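You operate a simulated robot arm through the tools that you are given. There is no shell and no other tool. Be economical: measure what you need, move in short steps, check, and stop when the job is done.

You are at the controls of a simulated two-armed robot. One attempt, no reset.

JOB
Screw the lid back on the yellow jar.

It is judged by the outcome, as a careful person would: the job done as asked, and still so three seconds after it is handed in. It fails if anything else is knocked over, pushed out of place, dropped, spilled or broken. Lids that push on must go on centred and level and be pressed home; caps that screw on are set level and turned clockwise until they are tight.

ROBOT AND FRAMES
Two 7-joint arms with two-finger parallel grippers on one trunk, on a base that drives. Base frame: it is fixed to the floor where the robot stands at the start and does not move with it; the origin is under the middle of the robot, x ahead of it, y to its left, z up. Readings come in m, degrees, newtons and seconds.
The left shoulder is at the start at [0.07, 0.177, 1.07], the right one opposite. With the tool pointing down near the work surface each hand reaches from about 0.3 to 0.74 m from the robot's upright axis, wherever it stands, measured 20 degrees to its own side. Payload 3.43 kg a hand.
The TCP of each hand is the grasp point between the finger pads, 0.03 m short of the fingertips. In the tool frame z runs along the fingers and y along their closing line. The gripper opens to 0.094 m. The fingers are 0.028 m wide and 0.01 m thick; the gripper's body (0.05 by 0.096 m) begins 0.055 m behind the TCP.
Orientation is that of the tool frame in the base frame, as [roll, pitch, yaw] about the fixed x, y, z axes, in that order (R = Rz(yaw) Ry(pitch) Rx(roll)). With the fingers straight down and closing along the base's y, the tool's x points along the base's -x, its y along +y and its z along -z.

CONTROLS
- The arms move only by the tool move_arm. It takes "left_series", "right_series" or both (then of equal length, played together; a hand with none holds still); each is a list of rows, each an object of numbers (a shift or turn left out is 0, a gripper value left out holds the last): "tx", "ty", "tz": the shift along the tool's x, y, z in units of 500 mm (1.0 is 500 mm); "wx", "wy", "wz": the turn, a rotation vector about the tool's x, y, z in units of 60 degrees (1.0 is 60 degrees); "hand": the finger opening in m, from 0 to 0.094. In form: [{"tx": .., "ty": .., "tz": .., "wx": .., "wy": .., "wz": .., "hand": ..}, ...]. A call has 1 to 10 rows; each row is the pose to reach, as a shift and turn from the pose commanded when the call began, along the tool's axes at that moment. A call with a number of a shift or a turn outside -1 to 1 is refused whole. Rows are played at 5 a second. More than 0.05 m and 8.6 degrees between two rows, or a gripper value outside its range, and nothing of the call is played. A pose out of reach is approached as far as the arm can. The call stops where the force on the tool passes 40 N (or 10 N more than at its start, if that is more) or the arm is blocked; 0.2 s more then pass. The fingers move at their own pace (about 0.153 m/s each) and stop on an object; they squeeze with about 44 N. The grip force told is the motor's: it shows also when the fingers shut on nothing. Time passes only in rows, and 0.2 s behind the last, so rows that repeat a pose let the fingers close. It gives the time, the measured TCP pose, the force on the tool (base axes), the opening and the grip force at its end, in the units of the frame above (readings bear some noise), with the torque about the TCP (base axes, N m) and any sound that the robot's microphone picked up.
- Cameras (640 x 400 px; columns grow to the right, rows downward): "scene" is now at [0.1274, 0.0336, 1.3792]; the picture's right is [0.39, -0.92, 0.00], its down [-0.60, -0.26, -0.76] and it looks along [0.70, 0.30, -0.65] (base axes); focal length 257 px, centre (320, 200). "left" rides on the left gripper at [0.076, -0.014, -0.102] in its tool frame; the picture's right is [0.18, 0.98, 0.00], its down [-0.75, 0.14, -0.64] and it looks along [-0.63, 0.12, 0.77] (tool axes); focal length 243 px, centre (320, 200). "right" rides on the right gripper at [0.076, 0.014, -0.103] in its tool frame; the picture's right is [-0.18, 0.98, 0.00], its down [-0.75, -0.14, -0.64] and it looks along [-0.63, -0.12, 0.77] (tool axes); focal length 243 px, centre (320, 200). There is no depth. A picture from a camera that has moved, and an enlarged one, comes with that camera's place and axes in the base frame and with its lens.
- snapshot(camera): a new picture of that camera. No time passes.
- raise_lower(by): slides the trunk up (or, below 0, down) by that many m; the arms and the scene camera ride with it, the base frame stays. It gives what a move gives, with no picture.
- roll_base(legs): drives the robot by 1 to 6 legs, each [ahead, turn to the left] in m and degrees, along the robot's own axes; the way and the turn of a leg run together, so that a leg with both is an arc; at most 1.5 m and 180 degrees a leg. The arms and the cameras ride along, it lands a little off, and it stops where it bumps. It gives what a move gives.
- turn_head(pan, tilt): turns the head with the scene camera to pan (to the left, within 86 degrees either way) and tilt (down, from -29 to 69), counted from straight ahead of the robot. It gives what a move gives.
- zoom(camera, box): a new picture of the part [left, top, right, bottom] of that camera's present view, enlarged. No time passes.
- job_done(): hands the job in; it is judged then, once.

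Go step by step. Nothing tells you exact positions but the pictures and the camera data: compare them with the known pose of the tool, close in by small moves and look again before you grip or let go. The budget is 120 turns and 92 pictures, counting those below and the enlarged ones. Unless the task says otherwise, let go and move clear before handing in, and close with one line.

The tools are called after "Call:" as a command line: name --argument value ..., lists and objects as JSON in quotes. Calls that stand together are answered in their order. move_arm: Moves the arms, as the interface text tells. Its arguments: {"type":"object","properties":{"left_series":{"type":"array","items":{"type":"object","properties":{"tx":{"type":"number"},"ty":{"type":"number"},"tz":{"type":"number"},"wx":{"type":"number"},"wy":{"type":"number"},"wz":{"type":"number"},"hand":{"type":"number"}}}},"right_series":{"type":"array","items":{"type":"object","properties":{"tx":{"type":"number"},"ty":{"type":"number"},"tz":{"type":"number"},"wx":{"type":"number"},"wy":{"type":"number"},"wz":{"type":"number"},"hand":{"type":"number"}}}}},"required":[]} The other tools are called the same way: raise_lower (by) slides the trunk up or down; roll_base (legs) drives the base; turn_head (pan, tilt) turns the head that bears the scene camera; snapshot (camera) takes a picture; zoom (camera, box) takes an enlarged picture of a part of a camera's view; job_done () hands the job in.

At the start:

```text
time: 0.0
left_tcp_pos: [0.3795, 0.4681, 1.1248]
left_orientation: [180.0, 0.1, 179.9]
left_contact_force: [-0.7, -0.3, 0.2]
left_ft_torque: [-0.02, -0.01, 0.0]
left_width: 0.094
left_gripper_force: 0.1
right_tcp_pos: [0.3581, 0.0153, 1.0928]
right_orientation: [180.0, 0.0, 179.9]
right_contact_force: [-0.3, -0.8, -0.1]
right_ft_torque: [0.0, 0.04, 0.02]
right_width: 0.0943
right_gripper_force: 0.0
trunk travel left (down, up): [-0.65, 0.19]
robot x, y, heading: [0.0003, -0.0031, 0.1]
head pan, tilt: [23.1, 40.9]
```

scene: 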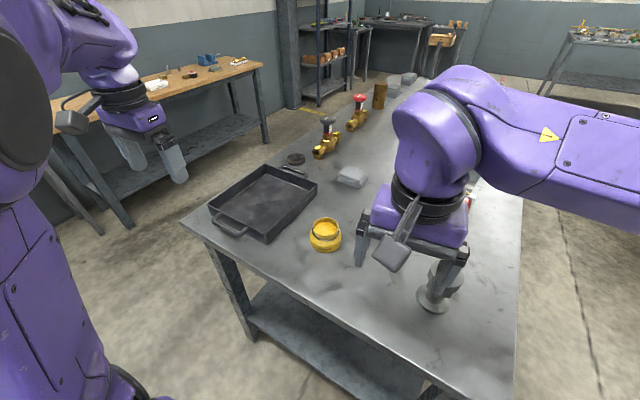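
right: 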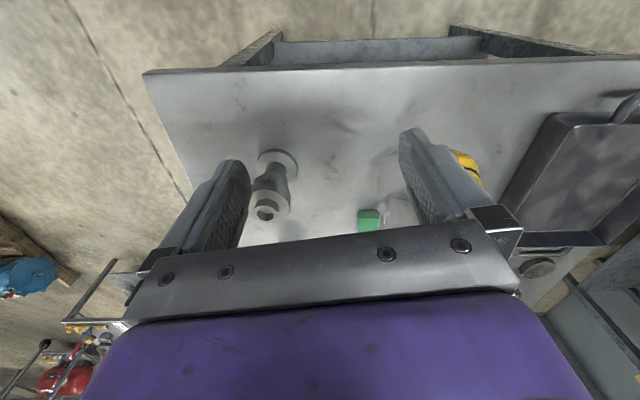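
left: 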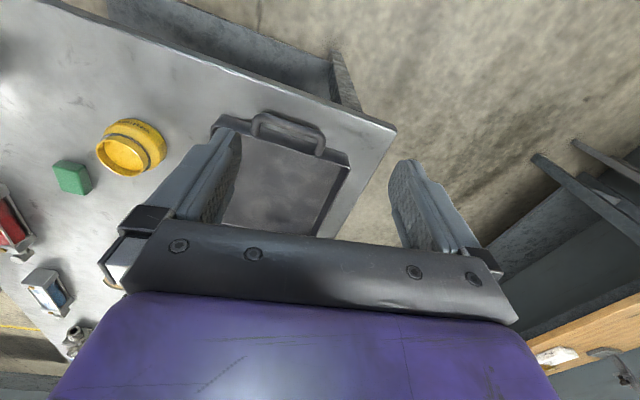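

The yellow jar stands open near the tray; the lid may be the dark disc behind the tray. I zoom to check.

Call:
zoom --camera "scene" --box '[200, 130, 400, 260]'

Call:
zoom --camera "left" --box '[0, 80, 240, 380]'

Call:
zoom --camera "right" --box '[440, 120, 640, 300]'

```text
3.08 times, centred on (300, 195) of scene
camera zoom: at [0.1274, 0.0336, 1.3792], right [0.39, -0.92, 0.0], down [-0.6, -0.26, -0.76], along [0.7, 0.3, -0.65], focal length 791 px, centre (382, 215)
```

zoom: 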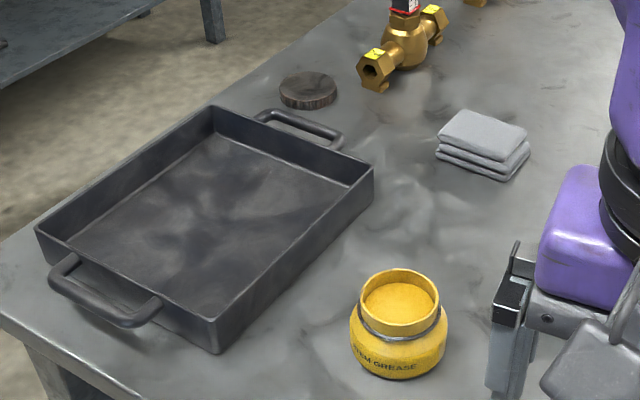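

```text
1.33 times, centred on (120, 230) of left
camera zoom: at [0.3016, 0.4531, 1.2276], right [-0.18, 0.98, 0.0], down [0.75, 0.14, 0.64], along [0.63, 0.12, -0.77], focal length 324 px, centre (587, 160)
```

zoom: 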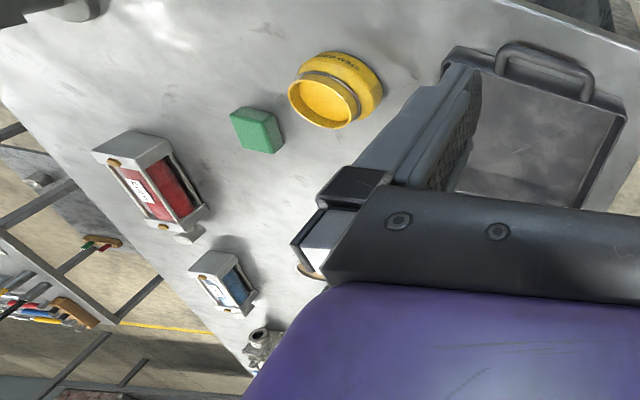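

```text
2.22 times, centred on (540, 210) of right
camera zoom: at [0.2832, 0.0287, 1.1951], right [0.18, 0.98, 0.0], down [0.75, -0.14, 0.64], along [0.63, -0.12, -0.77], focal length 539 px, centre (-169, 178)
```

zoom: 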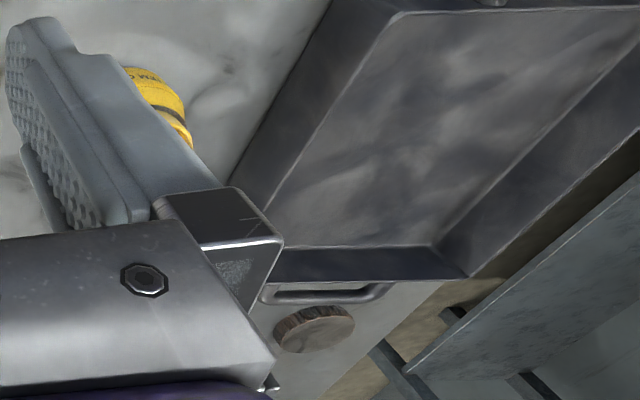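

The jar is at about (0.53, 0.19) with a mouth of about 62 mm; the dark knurled disc at about (0.86, 0.45), some 70 mm wide, looks like its lid. It is out of reach, so I look at the room for driving.

Call:
turn_head --pan 60 --tilt 50

Call:
snapshot --camera "scene"

Call:
turn_head --pan 5 --tilt 69

Call:
snapshot --camera "scene"

```text
time: 1.0
left_tcp_pos: [0.378, 0.4675, 1.1255]
left_orientation: [180.0, 0.0, -180.0]
left_contact_force: [0.1, 0.2, 0.0]
left_ft_torque: [-0.02, 0.04, -0.02]
left_width: 0.0939
left_gripper_force: 0.1
right_tcp_pos: [0.358, 0.0148, 1.0939]
right_orientation: [180.0, -0.1, -180.0]
right_contact_force: [-0.2, -0.5, 0.1]
right_ft_torque: [0.03, 0.01, 0.0]
right_width: 0.094
right_gripper_force: 0.0
trunk travel left (down, up): [-0.65, 0.19]
robot x, y, heading: [-0.0008, -0.0017, -0.1]
head pan, tilt: [60.0, 50.0]
```

```text
85 pictures are left
camera scene: at [0.0883, 0.0671, 1.3664], right [0.87, -0.5, 0.0], down [-0.38, -0.66, -0.64], along [0.32, 0.56, -0.77], focal length 257 px, centre (320, 200)
```

scene: 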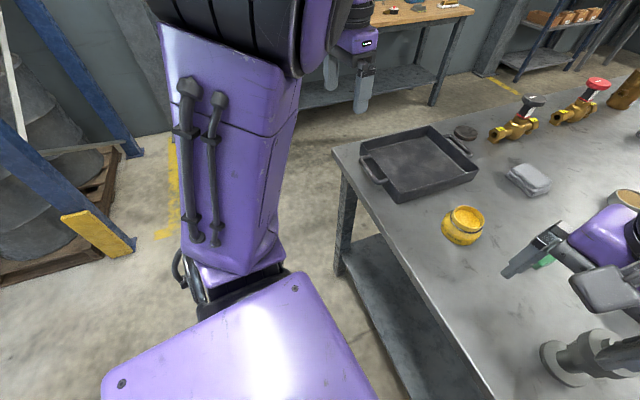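

```text
time: 2.3
left_tcp_pos: [0.3794, 0.4679, 1.1245]
left_orientation: [-180.0, 0.1, 180.0]
left_contact_force: [-0.1, -0.7, -0.1]
left_ft_torque: [0.01, 0.01, 0.03]
left_width: 0.0941
left_gripper_force: 0.1
right_tcp_pos: [0.3584, 0.0147, 1.0928]
right_orientation: [-180.0, -0.1, 180.0]
right_contact_force: [-1.1, 0.6, -0.2]
right_ft_torque: [0.01, -0.01, -0.04]
right_width: 0.0938
right_gripper_force: 0.1
trunk travel left (down, up): [-0.65, 0.19]
robot x, y, heading: [-0.0006, 0.0005, 0.1]
head pan, tilt: [5.0, 68.8]
```

```text
84 pictures are left
camera scene: at [0.1055, 0.0054, 1.3444], right [0.09, -1.0, 0.0], down [-0.93, -0.08, -0.36], along [0.36, 0.03, -0.93], focal length 257 px, centre (320, 200)
```

scene: 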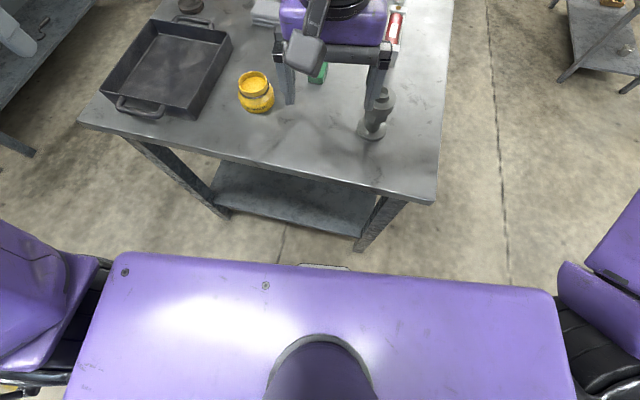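

The table's left corner is near (0.44, 0.60) and there is a wide aisle on its left side. I back off and drive into the aisle, to stand near (0.6, 1.05) facing the lid.

Call:
roll_base --legs '[[-0.2, 0], [0, 75], [1.09, 0]]'

Call:
turn_head --pan -70 --tilt 45

Call:
snapshot --camera "scene"

```text
time: 12.3
left_tcp_pos: [-0.2976, 1.5334, 1.1255]
left_orientation: [180.0, 0.1, -103.9]
left_contact_force: [-0.3, -0.9, 0.3]
left_ft_torque: [-0.02, 0.02, 0.02]
left_width: 0.0943
left_gripper_force: 0.0
right_tcp_pos: [0.1386, 1.408, 1.0925]
right_orientation: [-179.9, -0.1, -103.6]
right_contact_force: [-0.8, 0.8, 0.5]
right_ft_torque: [-0.02, -0.02, -0.01]
right_width: 0.0939
right_gripper_force: 0.1
trunk travel left (down, up): [-0.65, 0.19]
robot x, y, heading: [0.064, 1.0558, 76.1]
head pan, tilt: [5.0, 68.8]
```

```text
time: 13.8
left_tcp_pos: [-0.2971, 1.5341, 1.1257]
left_orientation: [-180.0, 0.1, -103.8]
left_contact_force: [0.3, -0.7, -0.6]
left_ft_torque: [-0.03, 0.01, 0.03]
left_width: 0.094
left_gripper_force: 0.1
right_tcp_pos: [0.1387, 1.4077, 1.0925]
right_orientation: [179.9, 0.0, -103.6]
right_contact_force: [-0.3, 0.6, 0.6]
right_ft_torque: [-0.05, -0.02, 0.03]
right_width: 0.0941
right_gripper_force: 0.0
trunk travel left (down, up): [-0.65, 0.19]
robot x, y, heading: [0.0696, 1.0554, 76.3]
head pan, tilt: [-70.0, 45.0]
```

```text
83 pictures are left
camera scene: at [0.1595, 1.114, 1.3732], right [0.11, -0.99, 0.0], down [-0.7, -0.08, -0.71], along [0.7, 0.08, -0.71], focal length 257 px, centre (320, 200)
```

scene: 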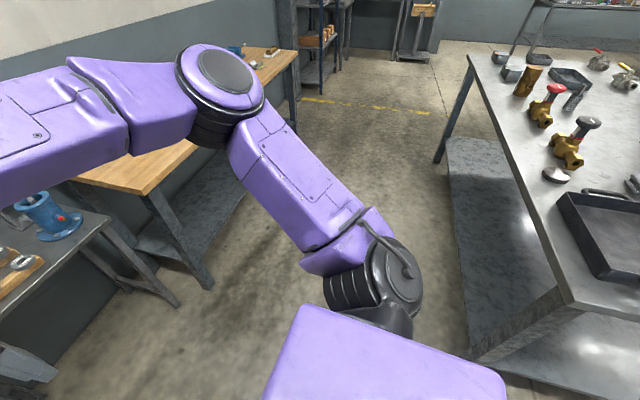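

The aisle is clear. I turn to heading 0, drive ahead, then turn toward the lid.

Call:
roll_base --legs '[[0, -76], [0.53, 0], [0, -86]]'

Call:
turn_head --pan 15 --tilt 50

Call:
snapshot --camera "scene"

Call:
snapshot --camera "left"

```text
time: 23.8
left_tcp_pos: [1.0833, 0.7134, 1.1255]
left_orientation: [-180.0, 0.1, 93.7]
left_contact_force: [0.0, 0.3, -1.1]
left_ft_torque: [-0.01, -0.01, 0.0]
left_width: 0.094
left_gripper_force: 0.1
right_tcp_pos: [0.6294, 0.707, 1.0935]
right_orientation: [179.9, -0.1, 93.8]
right_contact_force: [-0.3, 0.6, -0.1]
right_ft_torque: [0.04, -0.03, -0.01]
right_width: 0.094
right_gripper_force: 0.0
trunk travel left (down, up): [-0.65, 0.19]
robot x, y, heading: [0.5904, 1.0632, -86.3]
head pan, tilt: [-70.0, 45.0]
```

```text
time: 25.4
left_tcp_pos: [1.0832, 0.7147, 1.1252]
left_orientation: [-180.0, 0.1, 93.7]
left_contact_force: [0.4, 0.1, 0.1]
left_ft_torque: [0.01, -0.04, 0.0]
left_width: 0.094
left_gripper_force: 0.0
right_tcp_pos: [0.6293, 0.7067, 1.0932]
right_orientation: [180.0, -0.1, 93.8]
right_contact_force: [0.4, -0.5, -0.5]
right_ft_torque: [0.05, 0.0, 0.06]
right_width: 0.0941
right_gripper_force: 0.0
trunk travel left (down, up): [-0.65, 0.19]
robot x, y, heading: [0.5942, 1.0624, -86.3]
head pan, tilt: [15.0, 50.0]
```

```text
82 pictures are left
camera scene: at [0.6202, 0.9399, 1.3663], right [-0.95, -0.32, 0.0], down [-0.25, 0.73, -0.64], along [0.21, -0.61, -0.77], focal length 257 px, centre (320, 200)
```

scene: 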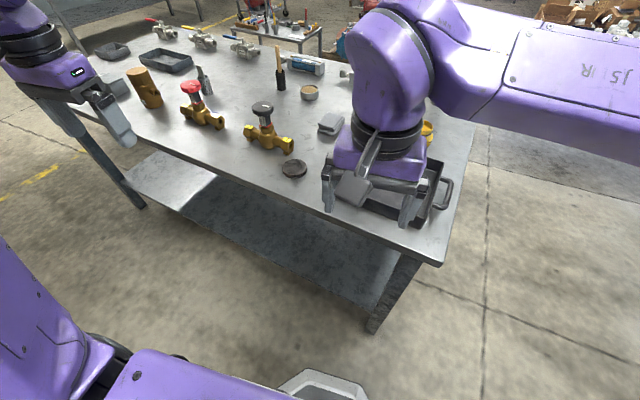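

```text
81 pictures are left
camera left: at [1.0641, 0.7904, 1.2276], right [0.97, 0.25, 0.0], down [0.19, -0.74, 0.64], along [0.16, -0.62, -0.77], focal length 243 px, centre (320, 200)
```

left: 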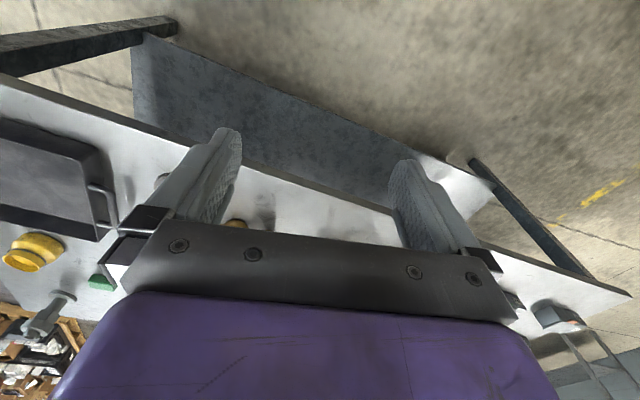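

The dark disc is in view at (294,168), and another round thing stands at (310,92). I zoom on both.

Call:
zoom --camera "scene" --box '[230, 70, 350, 190]'

Call:
zoom --camera "scene" --box '[60, 10, 360, 130]'

```text
3.33 times, centred on (290, 130) of scene
camera zoom: at [0.6202, 0.9399, 1.3663], right [-0.95, -0.32, 0.0], down [-0.25, 0.73, -0.64], along [0.21, -0.61, -0.77], focal length 857 px, centre (420, 433)
```

zoom: 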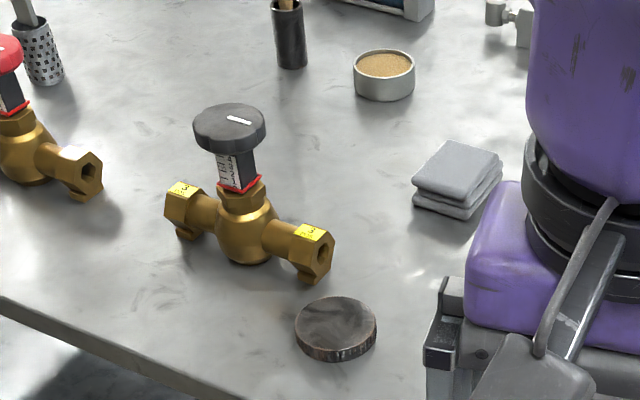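

```text
2.13 times, centred on (210, 70) of scene
camera zoom: at [0.6202, 0.9399, 1.3663], right [-0.95, -0.32, 0.0], down [-0.25, 0.73, -0.64], along [0.21, -0.61, -0.77], focal length 549 px, centre (555, 477)
```

zoom: 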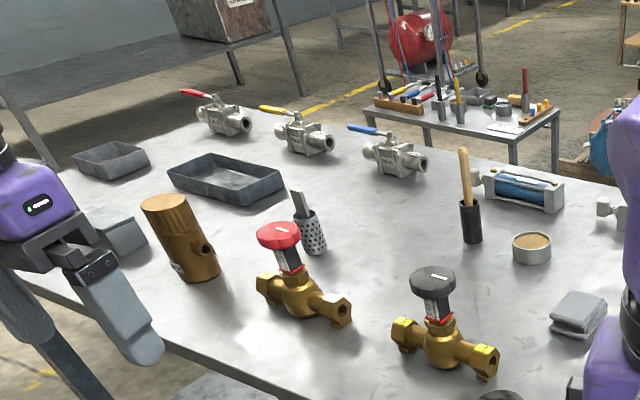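

The second round thing is an open tin of paste, so the dark knurled disc is the lid, at about (0.861, 0.456) and 69 mm wide. I bring the left hand above it high over the valve knob, turned 50° so the fingers stay clear of the valve.

Call:
move_arm --left_series '[{"tx": -0.061, "ty": -0.06, "wz": -0.104}, {"tx": -0.122, "ty": -0.119, "wz": -0.208}, {"tx": -0.182, "ty": -0.179, "wz": -0.312}, {"tx": -0.243, "ty": -0.238, "wz": -0.417}, {"tx": -0.304, "ty": -0.298, "wz": -0.521}, {"tx": -0.365, "ty": -0.357, "wz": -0.625}, {"tx": -0.425, "ty": -0.417, "wz": -0.729}, {"tx": -0.486, "ty": -0.476, "wz": -0.833}]'

Call:
snapshot --camera "left"

Call:
snapshot --camera "scene"

```text
time: 27.2
left_tcp_pos: [0.8606, 0.4563, 1.126]
left_orientation: [179.9, 0.0, 143.7]
left_contact_force: [-0.6, 0.0, 0.4]
left_ft_torque: [0.04, -0.01, -0.05]
left_width: 0.0938
left_gripper_force: 0.1
right_tcp_pos: [0.6296, 0.7051, 1.0916]
right_orientation: [179.9, -0.2, 93.7]
right_contact_force: [0.0, 0.2, 0.2]
right_ft_torque: [0.0, 0.02, -0.02]
right_width: 0.094
right_gripper_force: 0.0
trunk travel left (down, up): [-0.65, 0.19]
robot x, y, heading: [0.5929, 1.0626, -86.2]
head pan, tilt: [15.0, 50.0]
```

```text
78 pictures are left
camera left: at [0.7911, 0.4891, 1.2283], right [0.43, 0.9, 0.0], down [0.69, -0.33, 0.64], along [0.58, -0.28, -0.77], focal length 243 px, centre (320, 200)
```

left: 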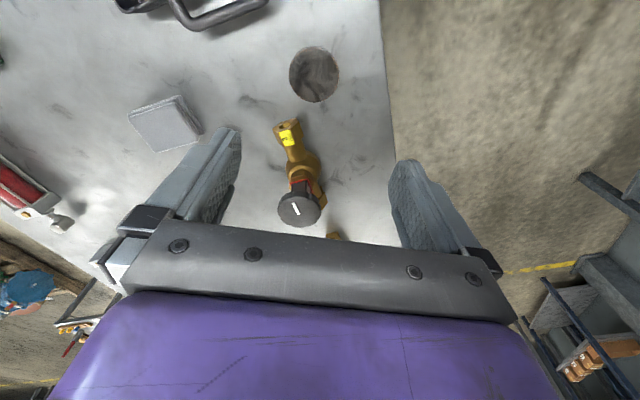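

```text
77 pictures are left
camera scene: at [0.6195, 0.9375, 1.3661], right [-0.95, -0.32, 0.0], down [-0.25, 0.73, -0.64], along [0.21, -0.61, -0.77], focal length 257 px, centre (320, 200)
```

scene: 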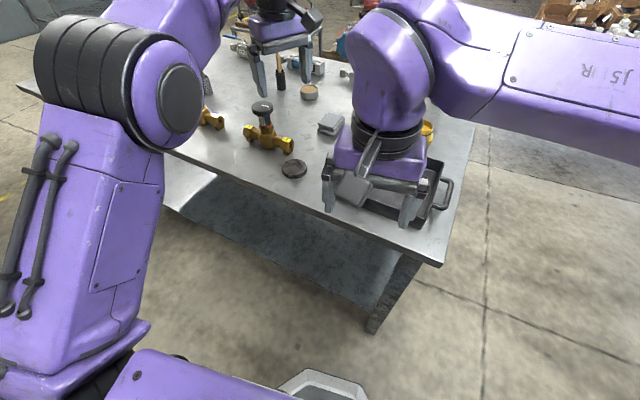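

The left camera puts the lid at (0.861, 0.447), nearly under the hand. I descend partway and look again.

Call:
move_arm --left_series '[{"tx": -0.008, "ty": -0.011, "tz": 0.088}, {"tx": -0.008, "ty": -0.011, "tz": 0.176}, {"tx": -0.008, "ty": -0.011, "tz": 0.264}, {"tx": -0.008, "ty": -0.011, "tz": 0.352}]'

Call:
snapshot --camera "left"

Call:
zoom --camera "scene" --box '[220, 60, 380, 200]'

```text
time: 28.2
left_tcp_pos: [0.8616, 0.4467, 0.9486]
left_orientation: [180.0, 0.0, 143.6]
left_contact_force: [0.0, -0.3, -0.1]
left_ft_torque: [0.01, -0.02, 0.0]
left_width: 0.0941
left_gripper_force: 0.0
right_tcp_pos: [0.6292, 0.7047, 1.0923]
right_orientation: [-179.9, -0.2, 93.7]
right_contact_force: [-0.3, 0.0, -0.2]
right_ft_torque: [-0.02, -0.01, -0.02]
right_width: 0.0939
right_gripper_force: 0.1
trunk travel left (down, up): [-0.65, 0.19]
robot x, y, heading: [0.5935, 1.0612, -86.4]
head pan, tilt: [15.0, 50.0]
```

```text
76 pictures are left
camera left: at [0.7923, 0.4792, 1.0511], right [0.43, 0.9, 0.0], down [0.69, -0.33, 0.64], along [0.58, -0.28, -0.77], focal length 243 px, centre (320, 200)
```

left: 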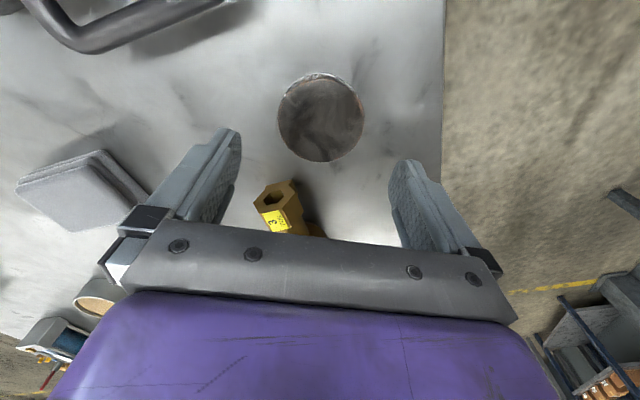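

```text
2.86 times, centred on (300, 130) of scene
camera zoom: at [0.6206, 0.9379, 1.3662], right [-0.95, -0.32, 0.0], down [-0.25, 0.73, -0.64], along [0.21, -0.61, -0.77], focal length 735 px, centre (377, 400)
```

zoom: 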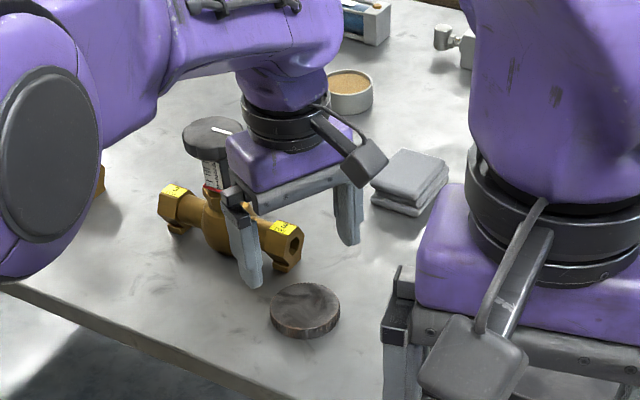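

The lid sits at (0.858, 0.447), about 67 mm wide; valve and knob are clear of the hand. I descend to it with tips just above the table and close.

Call:
move_arm --left_series '[{"tx": 0.005, "ty": -0.003, "tz": 0.064}, {"tx": 0.005, "ty": -0.003, "tz": 0.11}, {"tx": 0.005, "ty": -0.003, "tz": 0.128}]'

Call:
snapshot --camera "left"

Call:
zoom --camera "scene" --box '[220, 60, 380, 200]'

```text
time: 29.0
left_tcp_pos: [0.8607, 0.4487, 0.8857]
left_orientation: [180.0, 0.1, 143.6]
left_contact_force: [0.0, -1.0, -0.5]
left_ft_torque: [0.0, 0.02, 0.02]
left_width: 0.0939
left_gripper_force: 0.0
right_tcp_pos: [0.6301, 0.7064, 1.0931]
right_orientation: [-180.0, 0.0, 93.8]
right_contact_force: [-0.2, 0.3, 0.1]
right_ft_torque: [0.0, -0.01, -0.01]
right_width: 0.094
right_gripper_force: 0.0
trunk travel left (down, up): [-0.65, 0.19]
robot x, y, heading: [0.5926, 1.0593, -86.4]
head pan, tilt: [15.0, 50.0]
```

```text
74 pictures are left
camera left: at [0.7896, 0.4825, 0.9879], right [0.43, 0.9, 0.0], down [0.69, -0.33, 0.64], along [0.58, -0.28, -0.77], focal length 243 px, centre (320, 200)
```

left: 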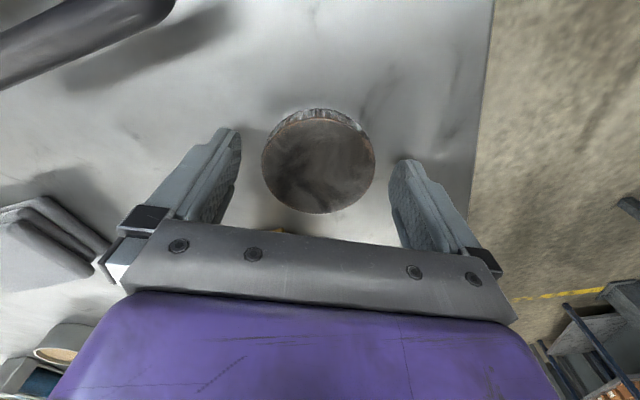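

```text
2.86 times, centred on (300, 130) of scene
camera zoom: at [0.6201, 0.94, 1.3664], right [-0.95, -0.32, 0.0], down [-0.25, 0.73, -0.64], along [0.21, -0.61, -0.77], focal length 735 px, centre (377, 400)
```

zoom: 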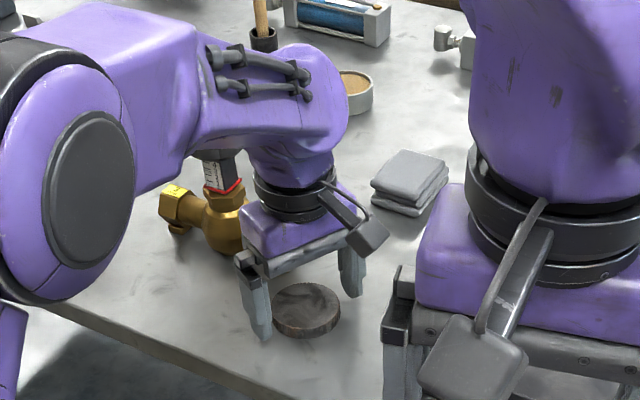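

The lid is about 5 mm further along tool x. I correct and close the fingers.

Call:
move_arm --left_series '[{"tx": 0.01, "ty": -0.002}, {"tx": 0.01, "ty": -0.002, "hand": 0.075}, {"tx": 0.01, "ty": -0.002, "hand": 0.06}, {"tx": 0.01, "ty": -0.002, "hand": 0.05}, {"tx": 0.01, "ty": -0.002, "hand": 0.05}]'

Call:
snapshot --camera "left"

```text
time: 30.2
left_tcp_pos: [0.8545, 0.4526, 0.8857]
left_orientation: [-180.0, 0.1, 143.7]
left_contact_force: [-0.6, -1.0, 2.3]
left_ft_torque: [0.04, -0.02, -0.03]
left_width: 0.0681
left_gripper_force: 43.8
right_tcp_pos: [0.63, 0.7054, 1.0939]
right_orientation: [180.0, 0.0, 93.7]
right_contact_force: [-1.4, 0.2, -1.0]
right_ft_torque: [-0.02, -0.01, 0.0]
right_width: 0.094
right_gripper_force: 0.0
trunk travel left (down, up): [-0.65, 0.19]
robot x, y, heading: [0.5938, 1.0634, -86.4]
head pan, tilt: [15.0, 50.0]
```

```text
72 pictures are left
camera left: at [0.7848, 0.4853, 0.9885], right [0.43, 0.9, 0.0], down [0.69, -0.33, 0.64], along [0.58, -0.28, -0.77], focal length 243 px, centre (320, 200)
```

left: 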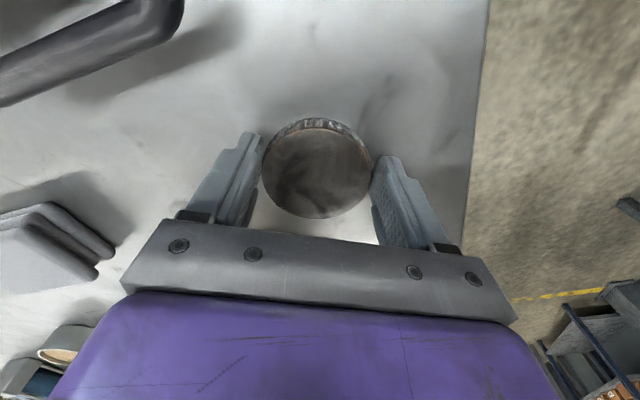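

Lid gripped at 68 mm, centred. I lift it straight up clear of everything.

Call:
move_arm --left_series '[{"tz": -0.09}, {"tz": -0.18}, {"tz": -0.27}, {"tz": -0.36}, {"tz": -0.45}, {"tz": -0.48}]'

Call:
snapshot --camera "left"

Call:
snapshot --camera "scene"

```text
time: 31.6
left_tcp_pos: [0.8534, 0.4552, 1.1279]
left_orientation: [180.0, 0.1, 143.6]
left_contact_force: [-0.5, 0.1, -0.6]
left_ft_torque: [-0.04, 0.0, -0.04]
left_width: 0.0683
left_gripper_force: 44.0
right_tcp_pos: [0.6303, 0.7063, 1.0918]
right_orientation: [179.9, 0.0, 93.7]
right_contact_force: [0.7, 0.0, -0.5]
right_ft_torque: [0.02, 0.02, -0.01]
right_width: 0.0939
right_gripper_force: 0.0
trunk travel left (down, up): [-0.65, 0.19]
robot x, y, heading: [0.595, 1.0646, -86.1]
head pan, tilt: [15.0, 50.0]
```

```text
71 pictures are left
camera left: at [0.7829, 0.4884, 1.2297], right [0.43, 0.9, 0.0], down [0.69, -0.33, 0.64], along [0.58, -0.28, -0.77], focal length 243 px, centre (320, 200)
```

left: 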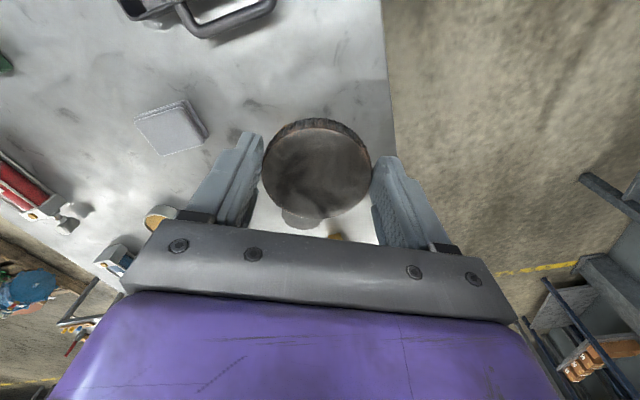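

```text
70 pictures are left
camera scene: at [0.6201, 0.9396, 1.3663], right [-0.95, -0.32, 0.0], down [-0.25, 0.73, -0.64], along [0.21, -0.61, -0.77], focal length 257 px, centre (320, 200)
```

scene: 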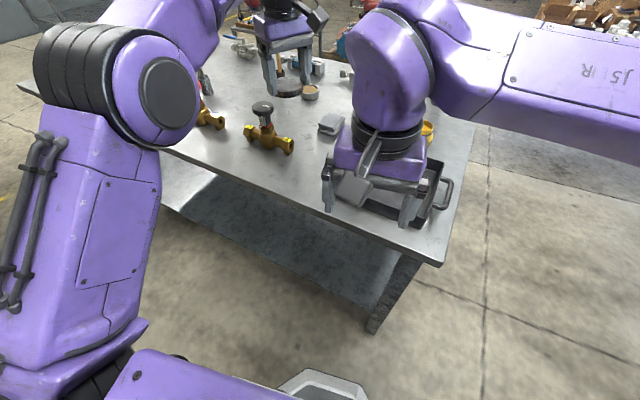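

Lid is held level. I drive back the way I came, to stand in front of the jar around (0, 0.15).

Call:
roll_base --legs '[[0, 86], [-0.7, 0], [0, 90], [-0.91, 0], [0, -90]]'

Call:
turn_head --pan 5 --tilt 55

Call:
snapshot --camera "scene"

```text
time: 51.1
left_tcp_pos: [0.5126, 0.43, 1.1284]
left_orientation: [179.9, 0.1, -126.6]
left_contact_force: [0.1, 1.1, -0.4]
left_ft_torque: [0.01, 0.01, 0.0]
left_width: 0.0678
left_gripper_force: 44.0
right_tcp_pos: [0.2601, 0.2084, 1.0925]
right_orientation: [-180.0, -0.2, -176.5]
right_contact_force: [0.6, 0.0, 0.4]
right_ft_torque: [0.0, -0.02, -0.03]
right_width: 0.0942
right_gripper_force: 0.0
trunk travel left (down, up): [-0.65, 0.19]
robot x, y, heading: [-0.0933, 0.1751, 3.5]
head pan, tilt: [15.0, 50.0]
```

```text
time: 51.9
left_tcp_pos: [0.5129, 0.4298, 1.1275]
left_orientation: [-179.9, 0.1, -126.5]
left_contact_force: [-0.8, -0.7, -0.7]
left_ft_torque: [-0.02, 0.0, -0.02]
left_width: 0.0679
left_gripper_force: 43.9
right_tcp_pos: [0.2599, 0.2087, 1.0921]
right_orientation: [180.0, -0.1, -176.6]
right_contact_force: [-1.0, 0.4, -1.0]
right_ft_torque: [0.0, 0.01, -0.01]
right_width: 0.094
right_gripper_force: 0.0
trunk travel left (down, up): [-0.65, 0.19]
robot x, y, heading: [-0.0954, 0.1704, 3.4]
head pan, tilt: [5.0, 55.0]
```

```text
69 pictures are left
camera scene: at [0.0253, 0.1863, 1.3598], right [0.15, -0.99, 0.0], down [-0.81, -0.12, -0.57], along [0.57, 0.08, -0.82], focal length 257 px, centre (320, 200)
```

scene: 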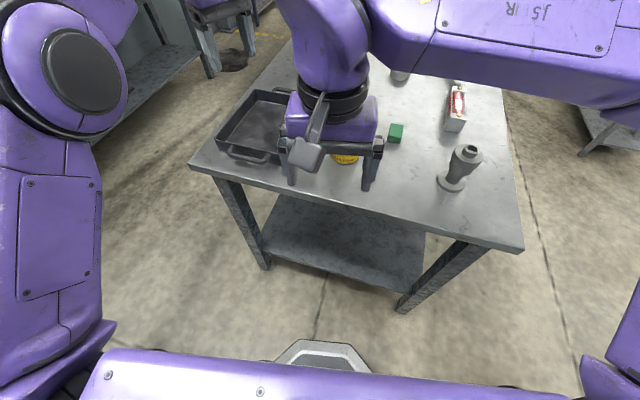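

I am at (-0.09, 0.17). I drive 8 cm ahead, then measure the jar.

Call:
roll_base --legs '[[0.08, -3]]'

Call:
turn_head --pan 0 --tilt 50

Call:
snapshot --camera "scene"

Call:
snapshot --camera "right"

Call:
snapshot --camera "left"

```text
time: 52.9
left_tcp_pos: [0.5986, 0.4006, 1.1299]
left_orientation: [-179.8, 0.2, -129.7]
left_contact_force: [-0.3, 0.1, -0.3]
left_ft_torque: [0.03, 0.02, -0.01]
left_width: 0.068
left_gripper_force: 44.1
right_tcp_pos: [0.3354, 0.192, 1.0947]
right_orientation: [179.9, 0.0, -179.7]
right_contact_force: [-1.1, -0.3, -0.1]
right_ft_torque: [-0.01, -0.06, 0.02]
right_width: 0.094
right_gripper_force: 0.1
trunk travel left (down, up): [-0.65, 0.19]
robot x, y, heading: [-0.0213, 0.1722, 0.2]
head pan, tilt: [5.0, 55.0]
```

```text
time: 53.6
left_tcp_pos: [0.6041, 0.4008, 1.1271]
left_orientation: [-180.0, 0.0, -129.7]
left_contact_force: [0.1, 0.4, -0.5]
left_ft_torque: [-0.01, 0.04, 0.0]
left_width: 0.0681
left_gripper_force: 44.5
right_tcp_pos: [0.3397, 0.1918, 1.0917]
right_orientation: [-180.0, -0.2, -179.7]
right_contact_force: [0.0, -0.4, -0.1]
right_ft_torque: [0.0, 0.02, 0.03]
right_width: 0.0939
right_gripper_force: 0.2
trunk travel left (down, up): [-0.65, 0.19]
robot x, y, heading: [-0.0182, 0.1741, 0.4]
head pan, tilt: [0.0, 50.0]
```

```text
68 pictures are left
camera scene: at [0.1094, 0.1762, 1.3661], right [0.01, -1.0, 0.0], down [-0.77, -0.01, -0.64], along [0.64, 0.01, -0.77], focal length 257 px, centre (320, 200)
```

scene: 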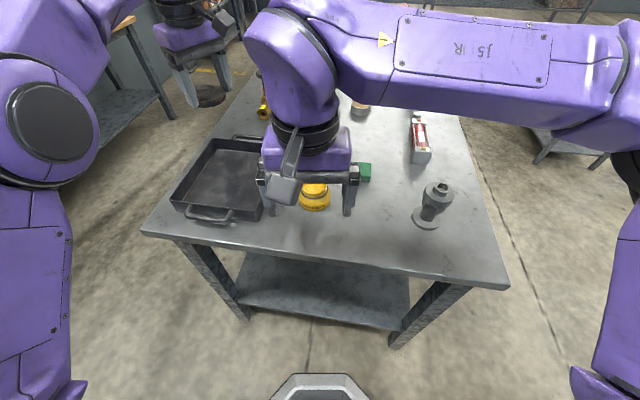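

```text
67 pictures are left
camera right: at [0.2653, 0.2055, 1.1946], right [0.18, 0.98, 0.0], down [0.76, -0.14, 0.64], along [0.63, -0.11, -0.77], focal length 243 px, centre (320, 200)
```

right: 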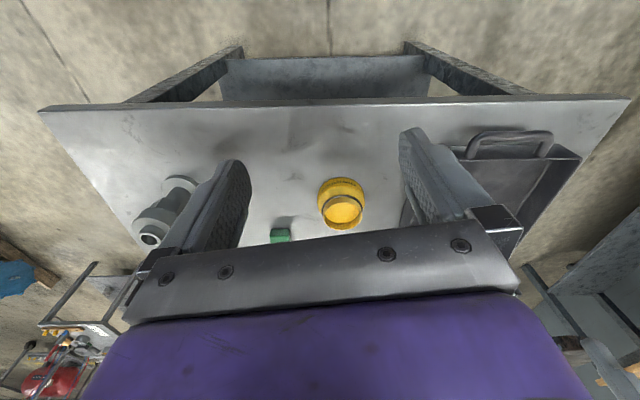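

```text
66 pictures are left
camera left: at [0.566, 0.3323, 1.229], right [-0.87, 0.49, 0.0], down [0.37, 0.67, 0.64], along [0.31, 0.56, -0.77], focal length 243 px, centre (320, 200)
```

left: 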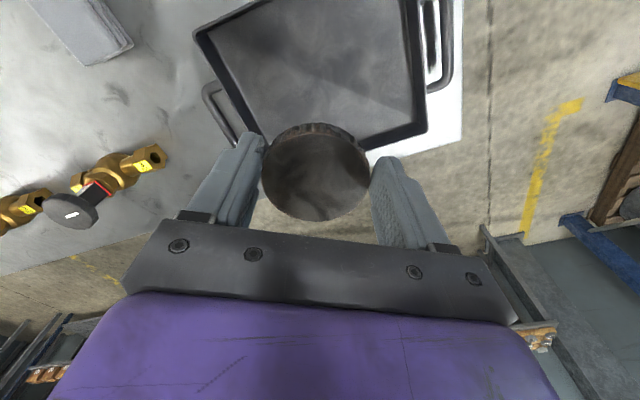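

The jar is near (0.53, 0.20), its rim at about z 0.905. I plan to hold its body with the right hand from the right side, and screw with the left hand from above; first I move the right hand out to the right and turn it.

Call:
move_arm --right_series '[{"tx": -0.02, "ty": -0.0725, "tz": -0.0125, "wz": 0.125}, {"tx": -0.04, "ty": -0.145, "tz": -0.025, "wz": 0.25}, {"tx": -0.06, "ty": -0.2175, "tz": -0.0375, "wz": 0.375}, {"tx": -0.08, "ty": -0.29, "tz": -0.05, "wz": 0.5}, {"tx": -0.1, "ty": -0.3625, "tz": -0.0625, "wz": 0.625}, {"tx": -0.12, "ty": -0.435, "tz": -0.075, "wz": 0.75}, {"tx": -0.14, "ty": -0.5075, "tz": -0.0875, "wz": 0.875}, {"tx": -0.16, "ty": -0.58, "tz": -0.1, "wz": 1.0}]'

Call:
snapshot --camera "scene"

Call:
zoom --camera "scene" --box '[260, 130, 400, 230]'

```text
time: 55.4
left_tcp_pos: [0.6027, 0.4001, 1.1272]
left_orientation: [180.0, 0.1, -129.6]
left_contact_force: [-0.5, -0.3, 0.8]
left_ft_torque: [0.04, -0.01, -0.02]
left_width: 0.0682
left_gripper_force: 43.7
right_tcp_pos: [0.4216, -0.0983, 1.1431]
right_orientation: [180.0, -0.1, 120.3]
right_contact_force: [-0.4, -0.9, 0.7]
right_ft_torque: [-0.02, 0.01, 0.0]
right_width: 0.0942
right_gripper_force: 0.1
trunk travel left (down, up): [-0.65, 0.19]
robot x, y, heading: [-0.0183, 0.1736, 0.3]
head pan, tilt: [0.0, 50.0]
```

```text
65 pictures are left
camera scene: at [0.1079, 0.1752, 1.3663], right [0.01, -1.0, 0.0], down [-0.77, -0.01, -0.64], along [0.64, 0.01, -0.77], focal length 257 px, centre (320, 200)
```

scene: 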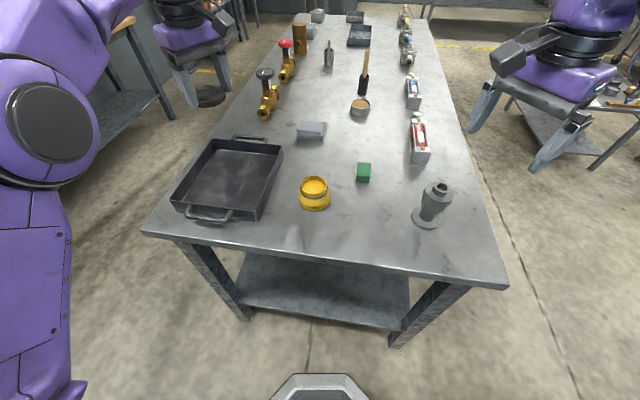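

```text
4.00 times, centred on (330, 180) of scene
camera zoom: at [0.1079, 0.1752, 1.3663], right [0.01, -1.0, 0.0], down [-0.77, -0.01, -0.64], along [0.64, 0.01, -0.77], focal length 1029 px, centre (280, 280)
```

zoom: 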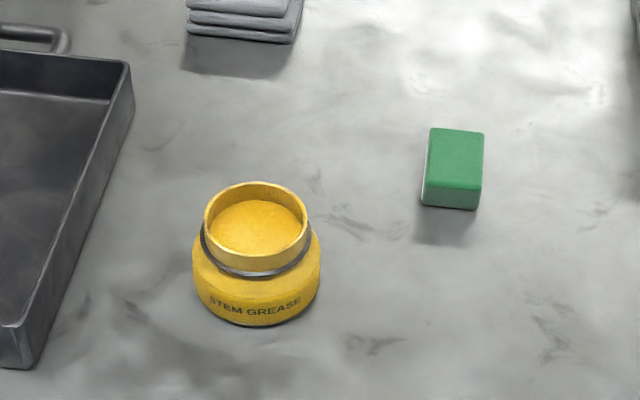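

The clear view puts the jar axis at (0.540, 0.196), rim z ≈ 0.905, body Ø 82 mm up to z ≈ 0.885; a green block stands at (0.61, 0.065). I turn the right hand to approach from the right, sloping 22° down, over the block.

Call:
move_arm --right_series '[{"tx": 0.001, "ty": 0.03, "tz": 0.014, "wz": 0.112}, {"tx": 0.001, "ty": 0.061, "tz": 0.029, "wz": 0.224}, {"tx": 0.002, "ty": 0.091, "tz": 0.043, "wz": 0.336}, {"tx": 0.003, "ty": 0.122, "tz": 0.057, "wz": 0.448}, {"tx": 0.003, "ty": 0.152, "tz": 0.072, "wz": 0.56}, {"tx": 0.004, "ty": 0.183, "tz": 0.086, "wz": 0.672}]'

Call:
move_arm --right_series '[{"wy": 0.125}, {"wy": 0.25}, {"wy": 0.375}, {"wy": 0.5}, {"wy": 0.625}, {"wy": 0.75}, {"wy": 0.875}, {"wy": 1.0}]'

Call:
snapshot --camera "scene"

Call:
snapshot --camera "right"

```text
time: 56.8
left_tcp_pos: [0.6022, 0.4001, 1.127]
left_orientation: [-180.0, 0.0, -129.6]
left_contact_force: [0.2, -0.4, -0.1]
left_ft_torque: [-0.01, 0.02, 0.03]
left_width: 0.0679
left_gripper_force: 43.7
right_tcp_pos: [0.4975, -0.0497, 1.0991]
right_orientation: [-179.9, 0.0, 80.0]
right_contact_force: [0.1, 1.0, 0.0]
right_ft_torque: [0.0, 0.02, 0.0]
right_width: 0.0939
right_gripper_force: 0.0
trunk travel left (down, up): [-0.65, 0.19]
robot x, y, heading: [-0.0204, 0.1775, 0.4]
head pan, tilt: [0.0, 50.0]
```

```text
time: 58.6
left_tcp_pos: [0.6023, 0.3996, 1.1269]
left_orientation: [180.0, 0.1, -129.6]
left_contact_force: [0.3, -0.3, -1.2]
left_ft_torque: [0.0, 0.03, 0.04]
left_width: 0.0681
left_gripper_force: 44.0
right_tcp_pos: [0.4982, -0.0504, 1.1002]
right_orientation: [-179.7, -60.2, 79.9]
right_contact_force: [0.3, 0.1, -0.7]
right_ft_torque: [0.01, 0.03, -0.01]
right_width: 0.094
right_gripper_force: 0.1
trunk travel left (down, up): [-0.65, 0.19]
robot x, y, heading: [-0.0194, 0.1747, 0.0]
head pan, tilt: [0.0, 50.0]
```

```text
63 pictures are left
camera scene: at [0.108, 0.1754, 1.3664], right [0.01, -1.0, 0.0], down [-0.77, -0.01, -0.64], along [0.64, 0.01, -0.77], focal length 257 px, centre (320, 200)
```

scene: 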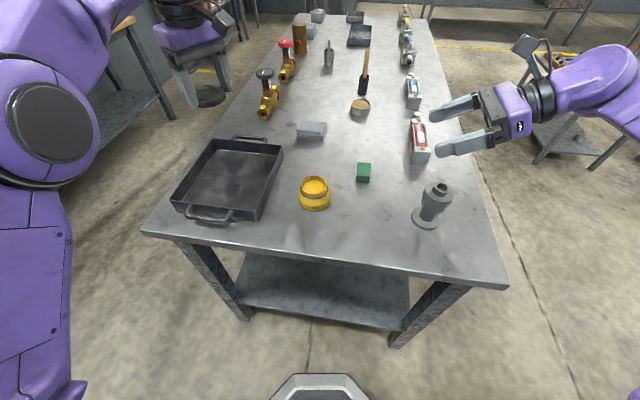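

```text
62 pictures are left
camera right: at [0.5062, -0.1038, 1.2161], right [0.95, -0.26, -0.16], down [-0.3, -0.89, -0.33], along [-0.06, 0.37, -0.93], focal length 243 px, centre (320, 200)
```

right: 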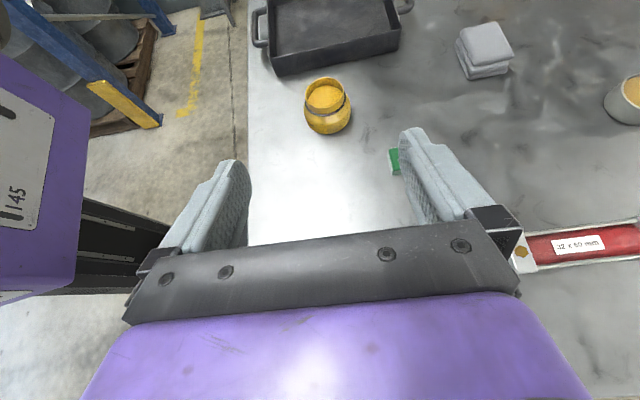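

The reach works, but that approach line would carry the wrist over the grey pipe fitting at (0.48, -0.08). I swing the approach to bearing 50° instead, which clears it.

Call:
move_arm --right_series '[{"tx": 0.01, "ty": -0.038, "tz": 0.033, "wx": -0.087, "wz": 0.05}, {"tx": 0.02, "ty": -0.075, "tz": 0.067, "wx": -0.173, "wz": 0.1}, {"tx": 0.03, "ty": -0.113, "tz": 0.1, "wx": -0.26, "wz": 0.15}, {"tx": 0.04, "ty": -0.15, "tz": 0.134, "wx": -0.346, "wz": 0.2}, {"tx": 0.05, "ty": -0.188, "tz": 0.167, "wx": -0.433, "wz": 0.25}]'

Call:
snapshot --camera "scene"

Call:
snapshot --camera "right"

```text
time: 59.8
left_tcp_pos: [0.6027, 0.4021, 1.1272]
left_orientation: [-179.9, 0.1, -129.6]
left_contact_force: [-0.5, -0.4, -0.4]
left_ft_torque: [0.01, 0.02, -0.01]
left_width: 0.0678
left_gripper_force: 43.7
right_tcp_pos: [0.4214, 0.052, 1.0786]
right_orientation: [179.9, -60.0, 50.2]
right_contact_force: [0.4, -0.3, 0.0]
right_ft_torque: [-0.03, -0.01, 0.0]
right_width: 0.094
right_gripper_force: 0.0
trunk travel left (down, up): [-0.65, 0.19]
robot x, y, heading: [-0.016, 0.1725, 0.4]
head pan, tilt: [0.0, 50.0]
```

```text
61 pictures are left
camera scene: at [0.1074, 0.1772, 1.3664], right [0.01, -1.0, 0.0], down [-0.77, -0.01, -0.64], along [0.64, 0.0, -0.77], focal length 257 px, centre (320, 200)
```

scene: 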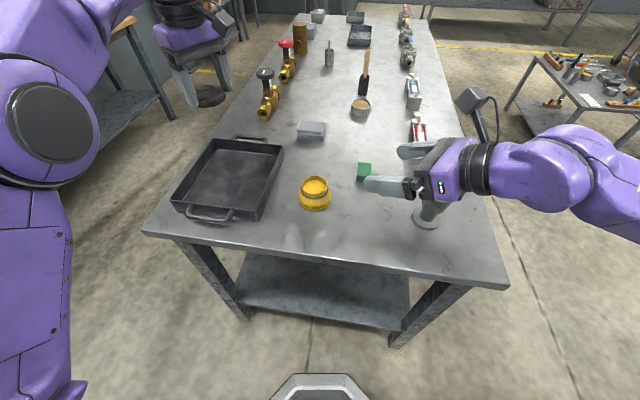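

```text
60 pictures are left
camera right: at [0.3996, 0.0031, 1.1959], right [0.7, -0.7, -0.16], down [-0.71, -0.63, -0.33], along [0.13, 0.34, -0.93], focal length 243 px, centre (320, 200)
```

right: 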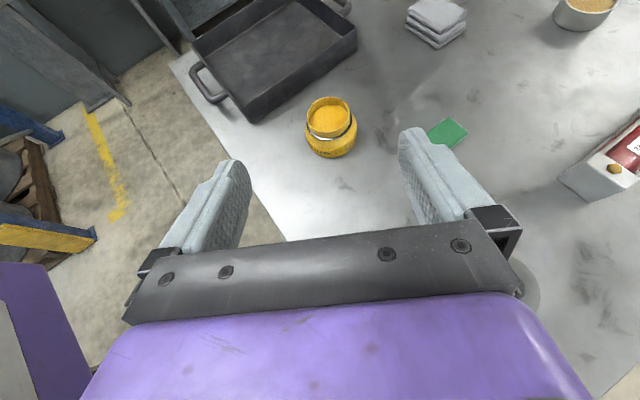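

The hand is now on the right bearing. I level it to a 22° slope and come down to the start of the approach line, then check clearances.

Call:
move_arm --right_series '[{"tx": -0.058, "ty": -0.001, "tz": 0.024, "wy": 0.033}, {"tx": -0.117, "ty": -0.002, "tz": 0.048, "wy": 0.067}, {"tx": -0.175, "ty": -0.002, "tz": 0.072, "wy": 0.1}, {"tx": -0.234, "ty": -0.003, "tz": 0.096, "wy": 0.133}]'

Call:
snapshot --camera "scene"

Call:
snapshot --camera "right"

```text
time: 60.8
left_tcp_pos: [0.6032, 0.3995, 1.1278]
left_orientation: [-180.0, 0.1, -129.6]
left_contact_force: [-0.6, -0.6, -0.4]
left_ft_torque: [0.0, -0.03, -0.01]
left_width: 0.068
left_gripper_force: 43.6
right_tcp_pos: [0.4138, 0.039, 0.9531]
right_orientation: [-179.6, -68.0, 49.8]
right_contact_force: [-0.1, -0.8, 0.0]
right_ft_torque: [-0.01, -0.02, 0.02]
right_width: 0.0944
right_gripper_force: 0.0
right hand out of reach, approached as far as the arm can: row 3, 4
trunk travel left (down, up): [-0.65, 0.19]
robot x, y, heading: [-0.0192, 0.1755, 0.5]
head pan, tilt: [0.0, 50.0]
```

```text
59 pictures are left
camera scene: at [0.1078, 0.1755, 1.3664], right [0.01, -1.0, 0.0], down [-0.77, -0.01, -0.64], along [0.64, 0.01, -0.77], focal length 257 px, centre (320, 200)
```

scene: 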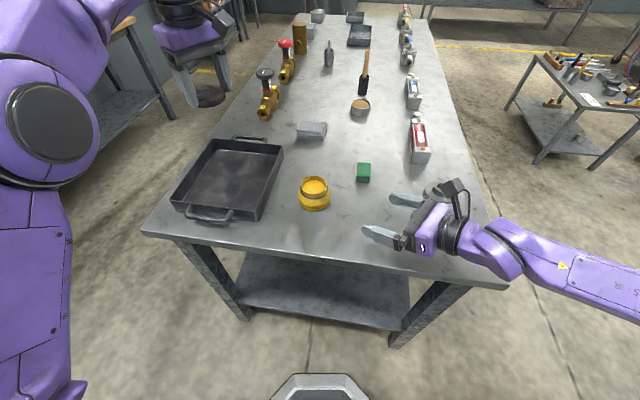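

```text
58 pictures are left
camera right: at [0.3838, -0.0214, 1.0622], right [0.71, -0.68, -0.17], down [-0.67, -0.58, -0.46], along [0.21, 0.44, -0.87], focal length 243 px, centre (320, 200)
```

right: 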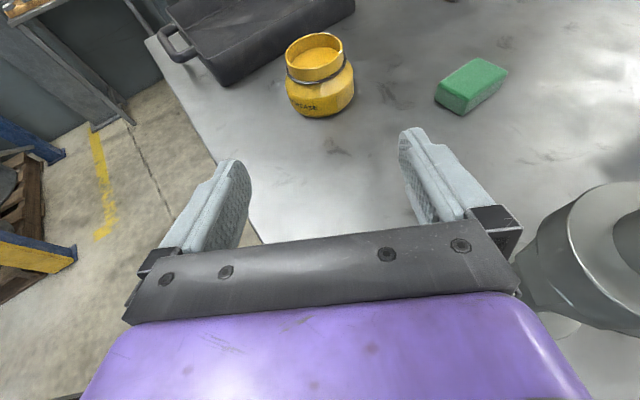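

The hand is at the start of its line, well aligned with the jar, and the fitting is clear on the side. I advance 11 cm and check again before straddling.

Call:
move_arm --right_series '[{"tx": -0.002, "ty": 0.002, "tz": 0.055}, {"tx": -0.004, "ty": 0.004, "tz": 0.11}, {"tx": -0.005, "ty": 0.006, "tz": 0.165}, {"tx": -0.007, "ty": 0.008, "tz": 0.22}]'

Call:
snapshot --camera "right"

Call:
zoom --camera "scene" --box '[260, 140, 500, 290]'

```text
time: 61.8
left_tcp_pos: [0.6041, 0.4014, 1.1264]
left_orientation: [180.0, 0.0, -129.6]
left_contact_force: [0.7, 0.0, -0.1]
left_ft_torque: [-0.01, 0.02, 0.02]
left_width: 0.068
left_gripper_force: 44.2
right_tcp_pos: [0.4847, 0.1142, 0.9063]
right_orientation: [-179.7, -67.9, 49.7]
right_contact_force: [0.3, 0.0, -0.1]
right_ft_torque: [0.01, 0.02, -0.01]
right_width: 0.0941
right_gripper_force: 0.0
trunk travel left (down, up): [-0.65, 0.19]
robot x, y, heading: [-0.0195, 0.1764, 0.5]
head pan, tilt: [0.0, 50.0]
```

```text
57 pictures are left
camera right: at [0.4544, 0.0547, 1.0146], right [0.71, -0.68, -0.17], down [-0.67, -0.58, -0.46], along [0.21, 0.44, -0.87], focal length 243 px, centre (320, 200)
```

right: 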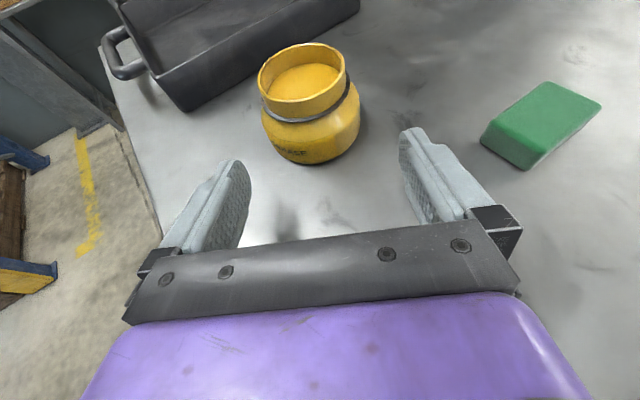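

```text
2.67 times, centred on (380, 215) of scene
camera zoom: at [0.1093, 0.1771, 1.3662], right [0.01, -1.0, 0.0], down [-0.77, -0.01, -0.64], along [0.64, 0.0, -0.77], focal length 686 px, centre (160, 160)
```

zoom: 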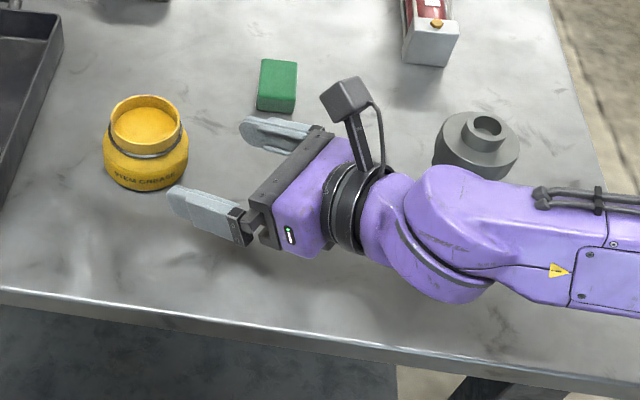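

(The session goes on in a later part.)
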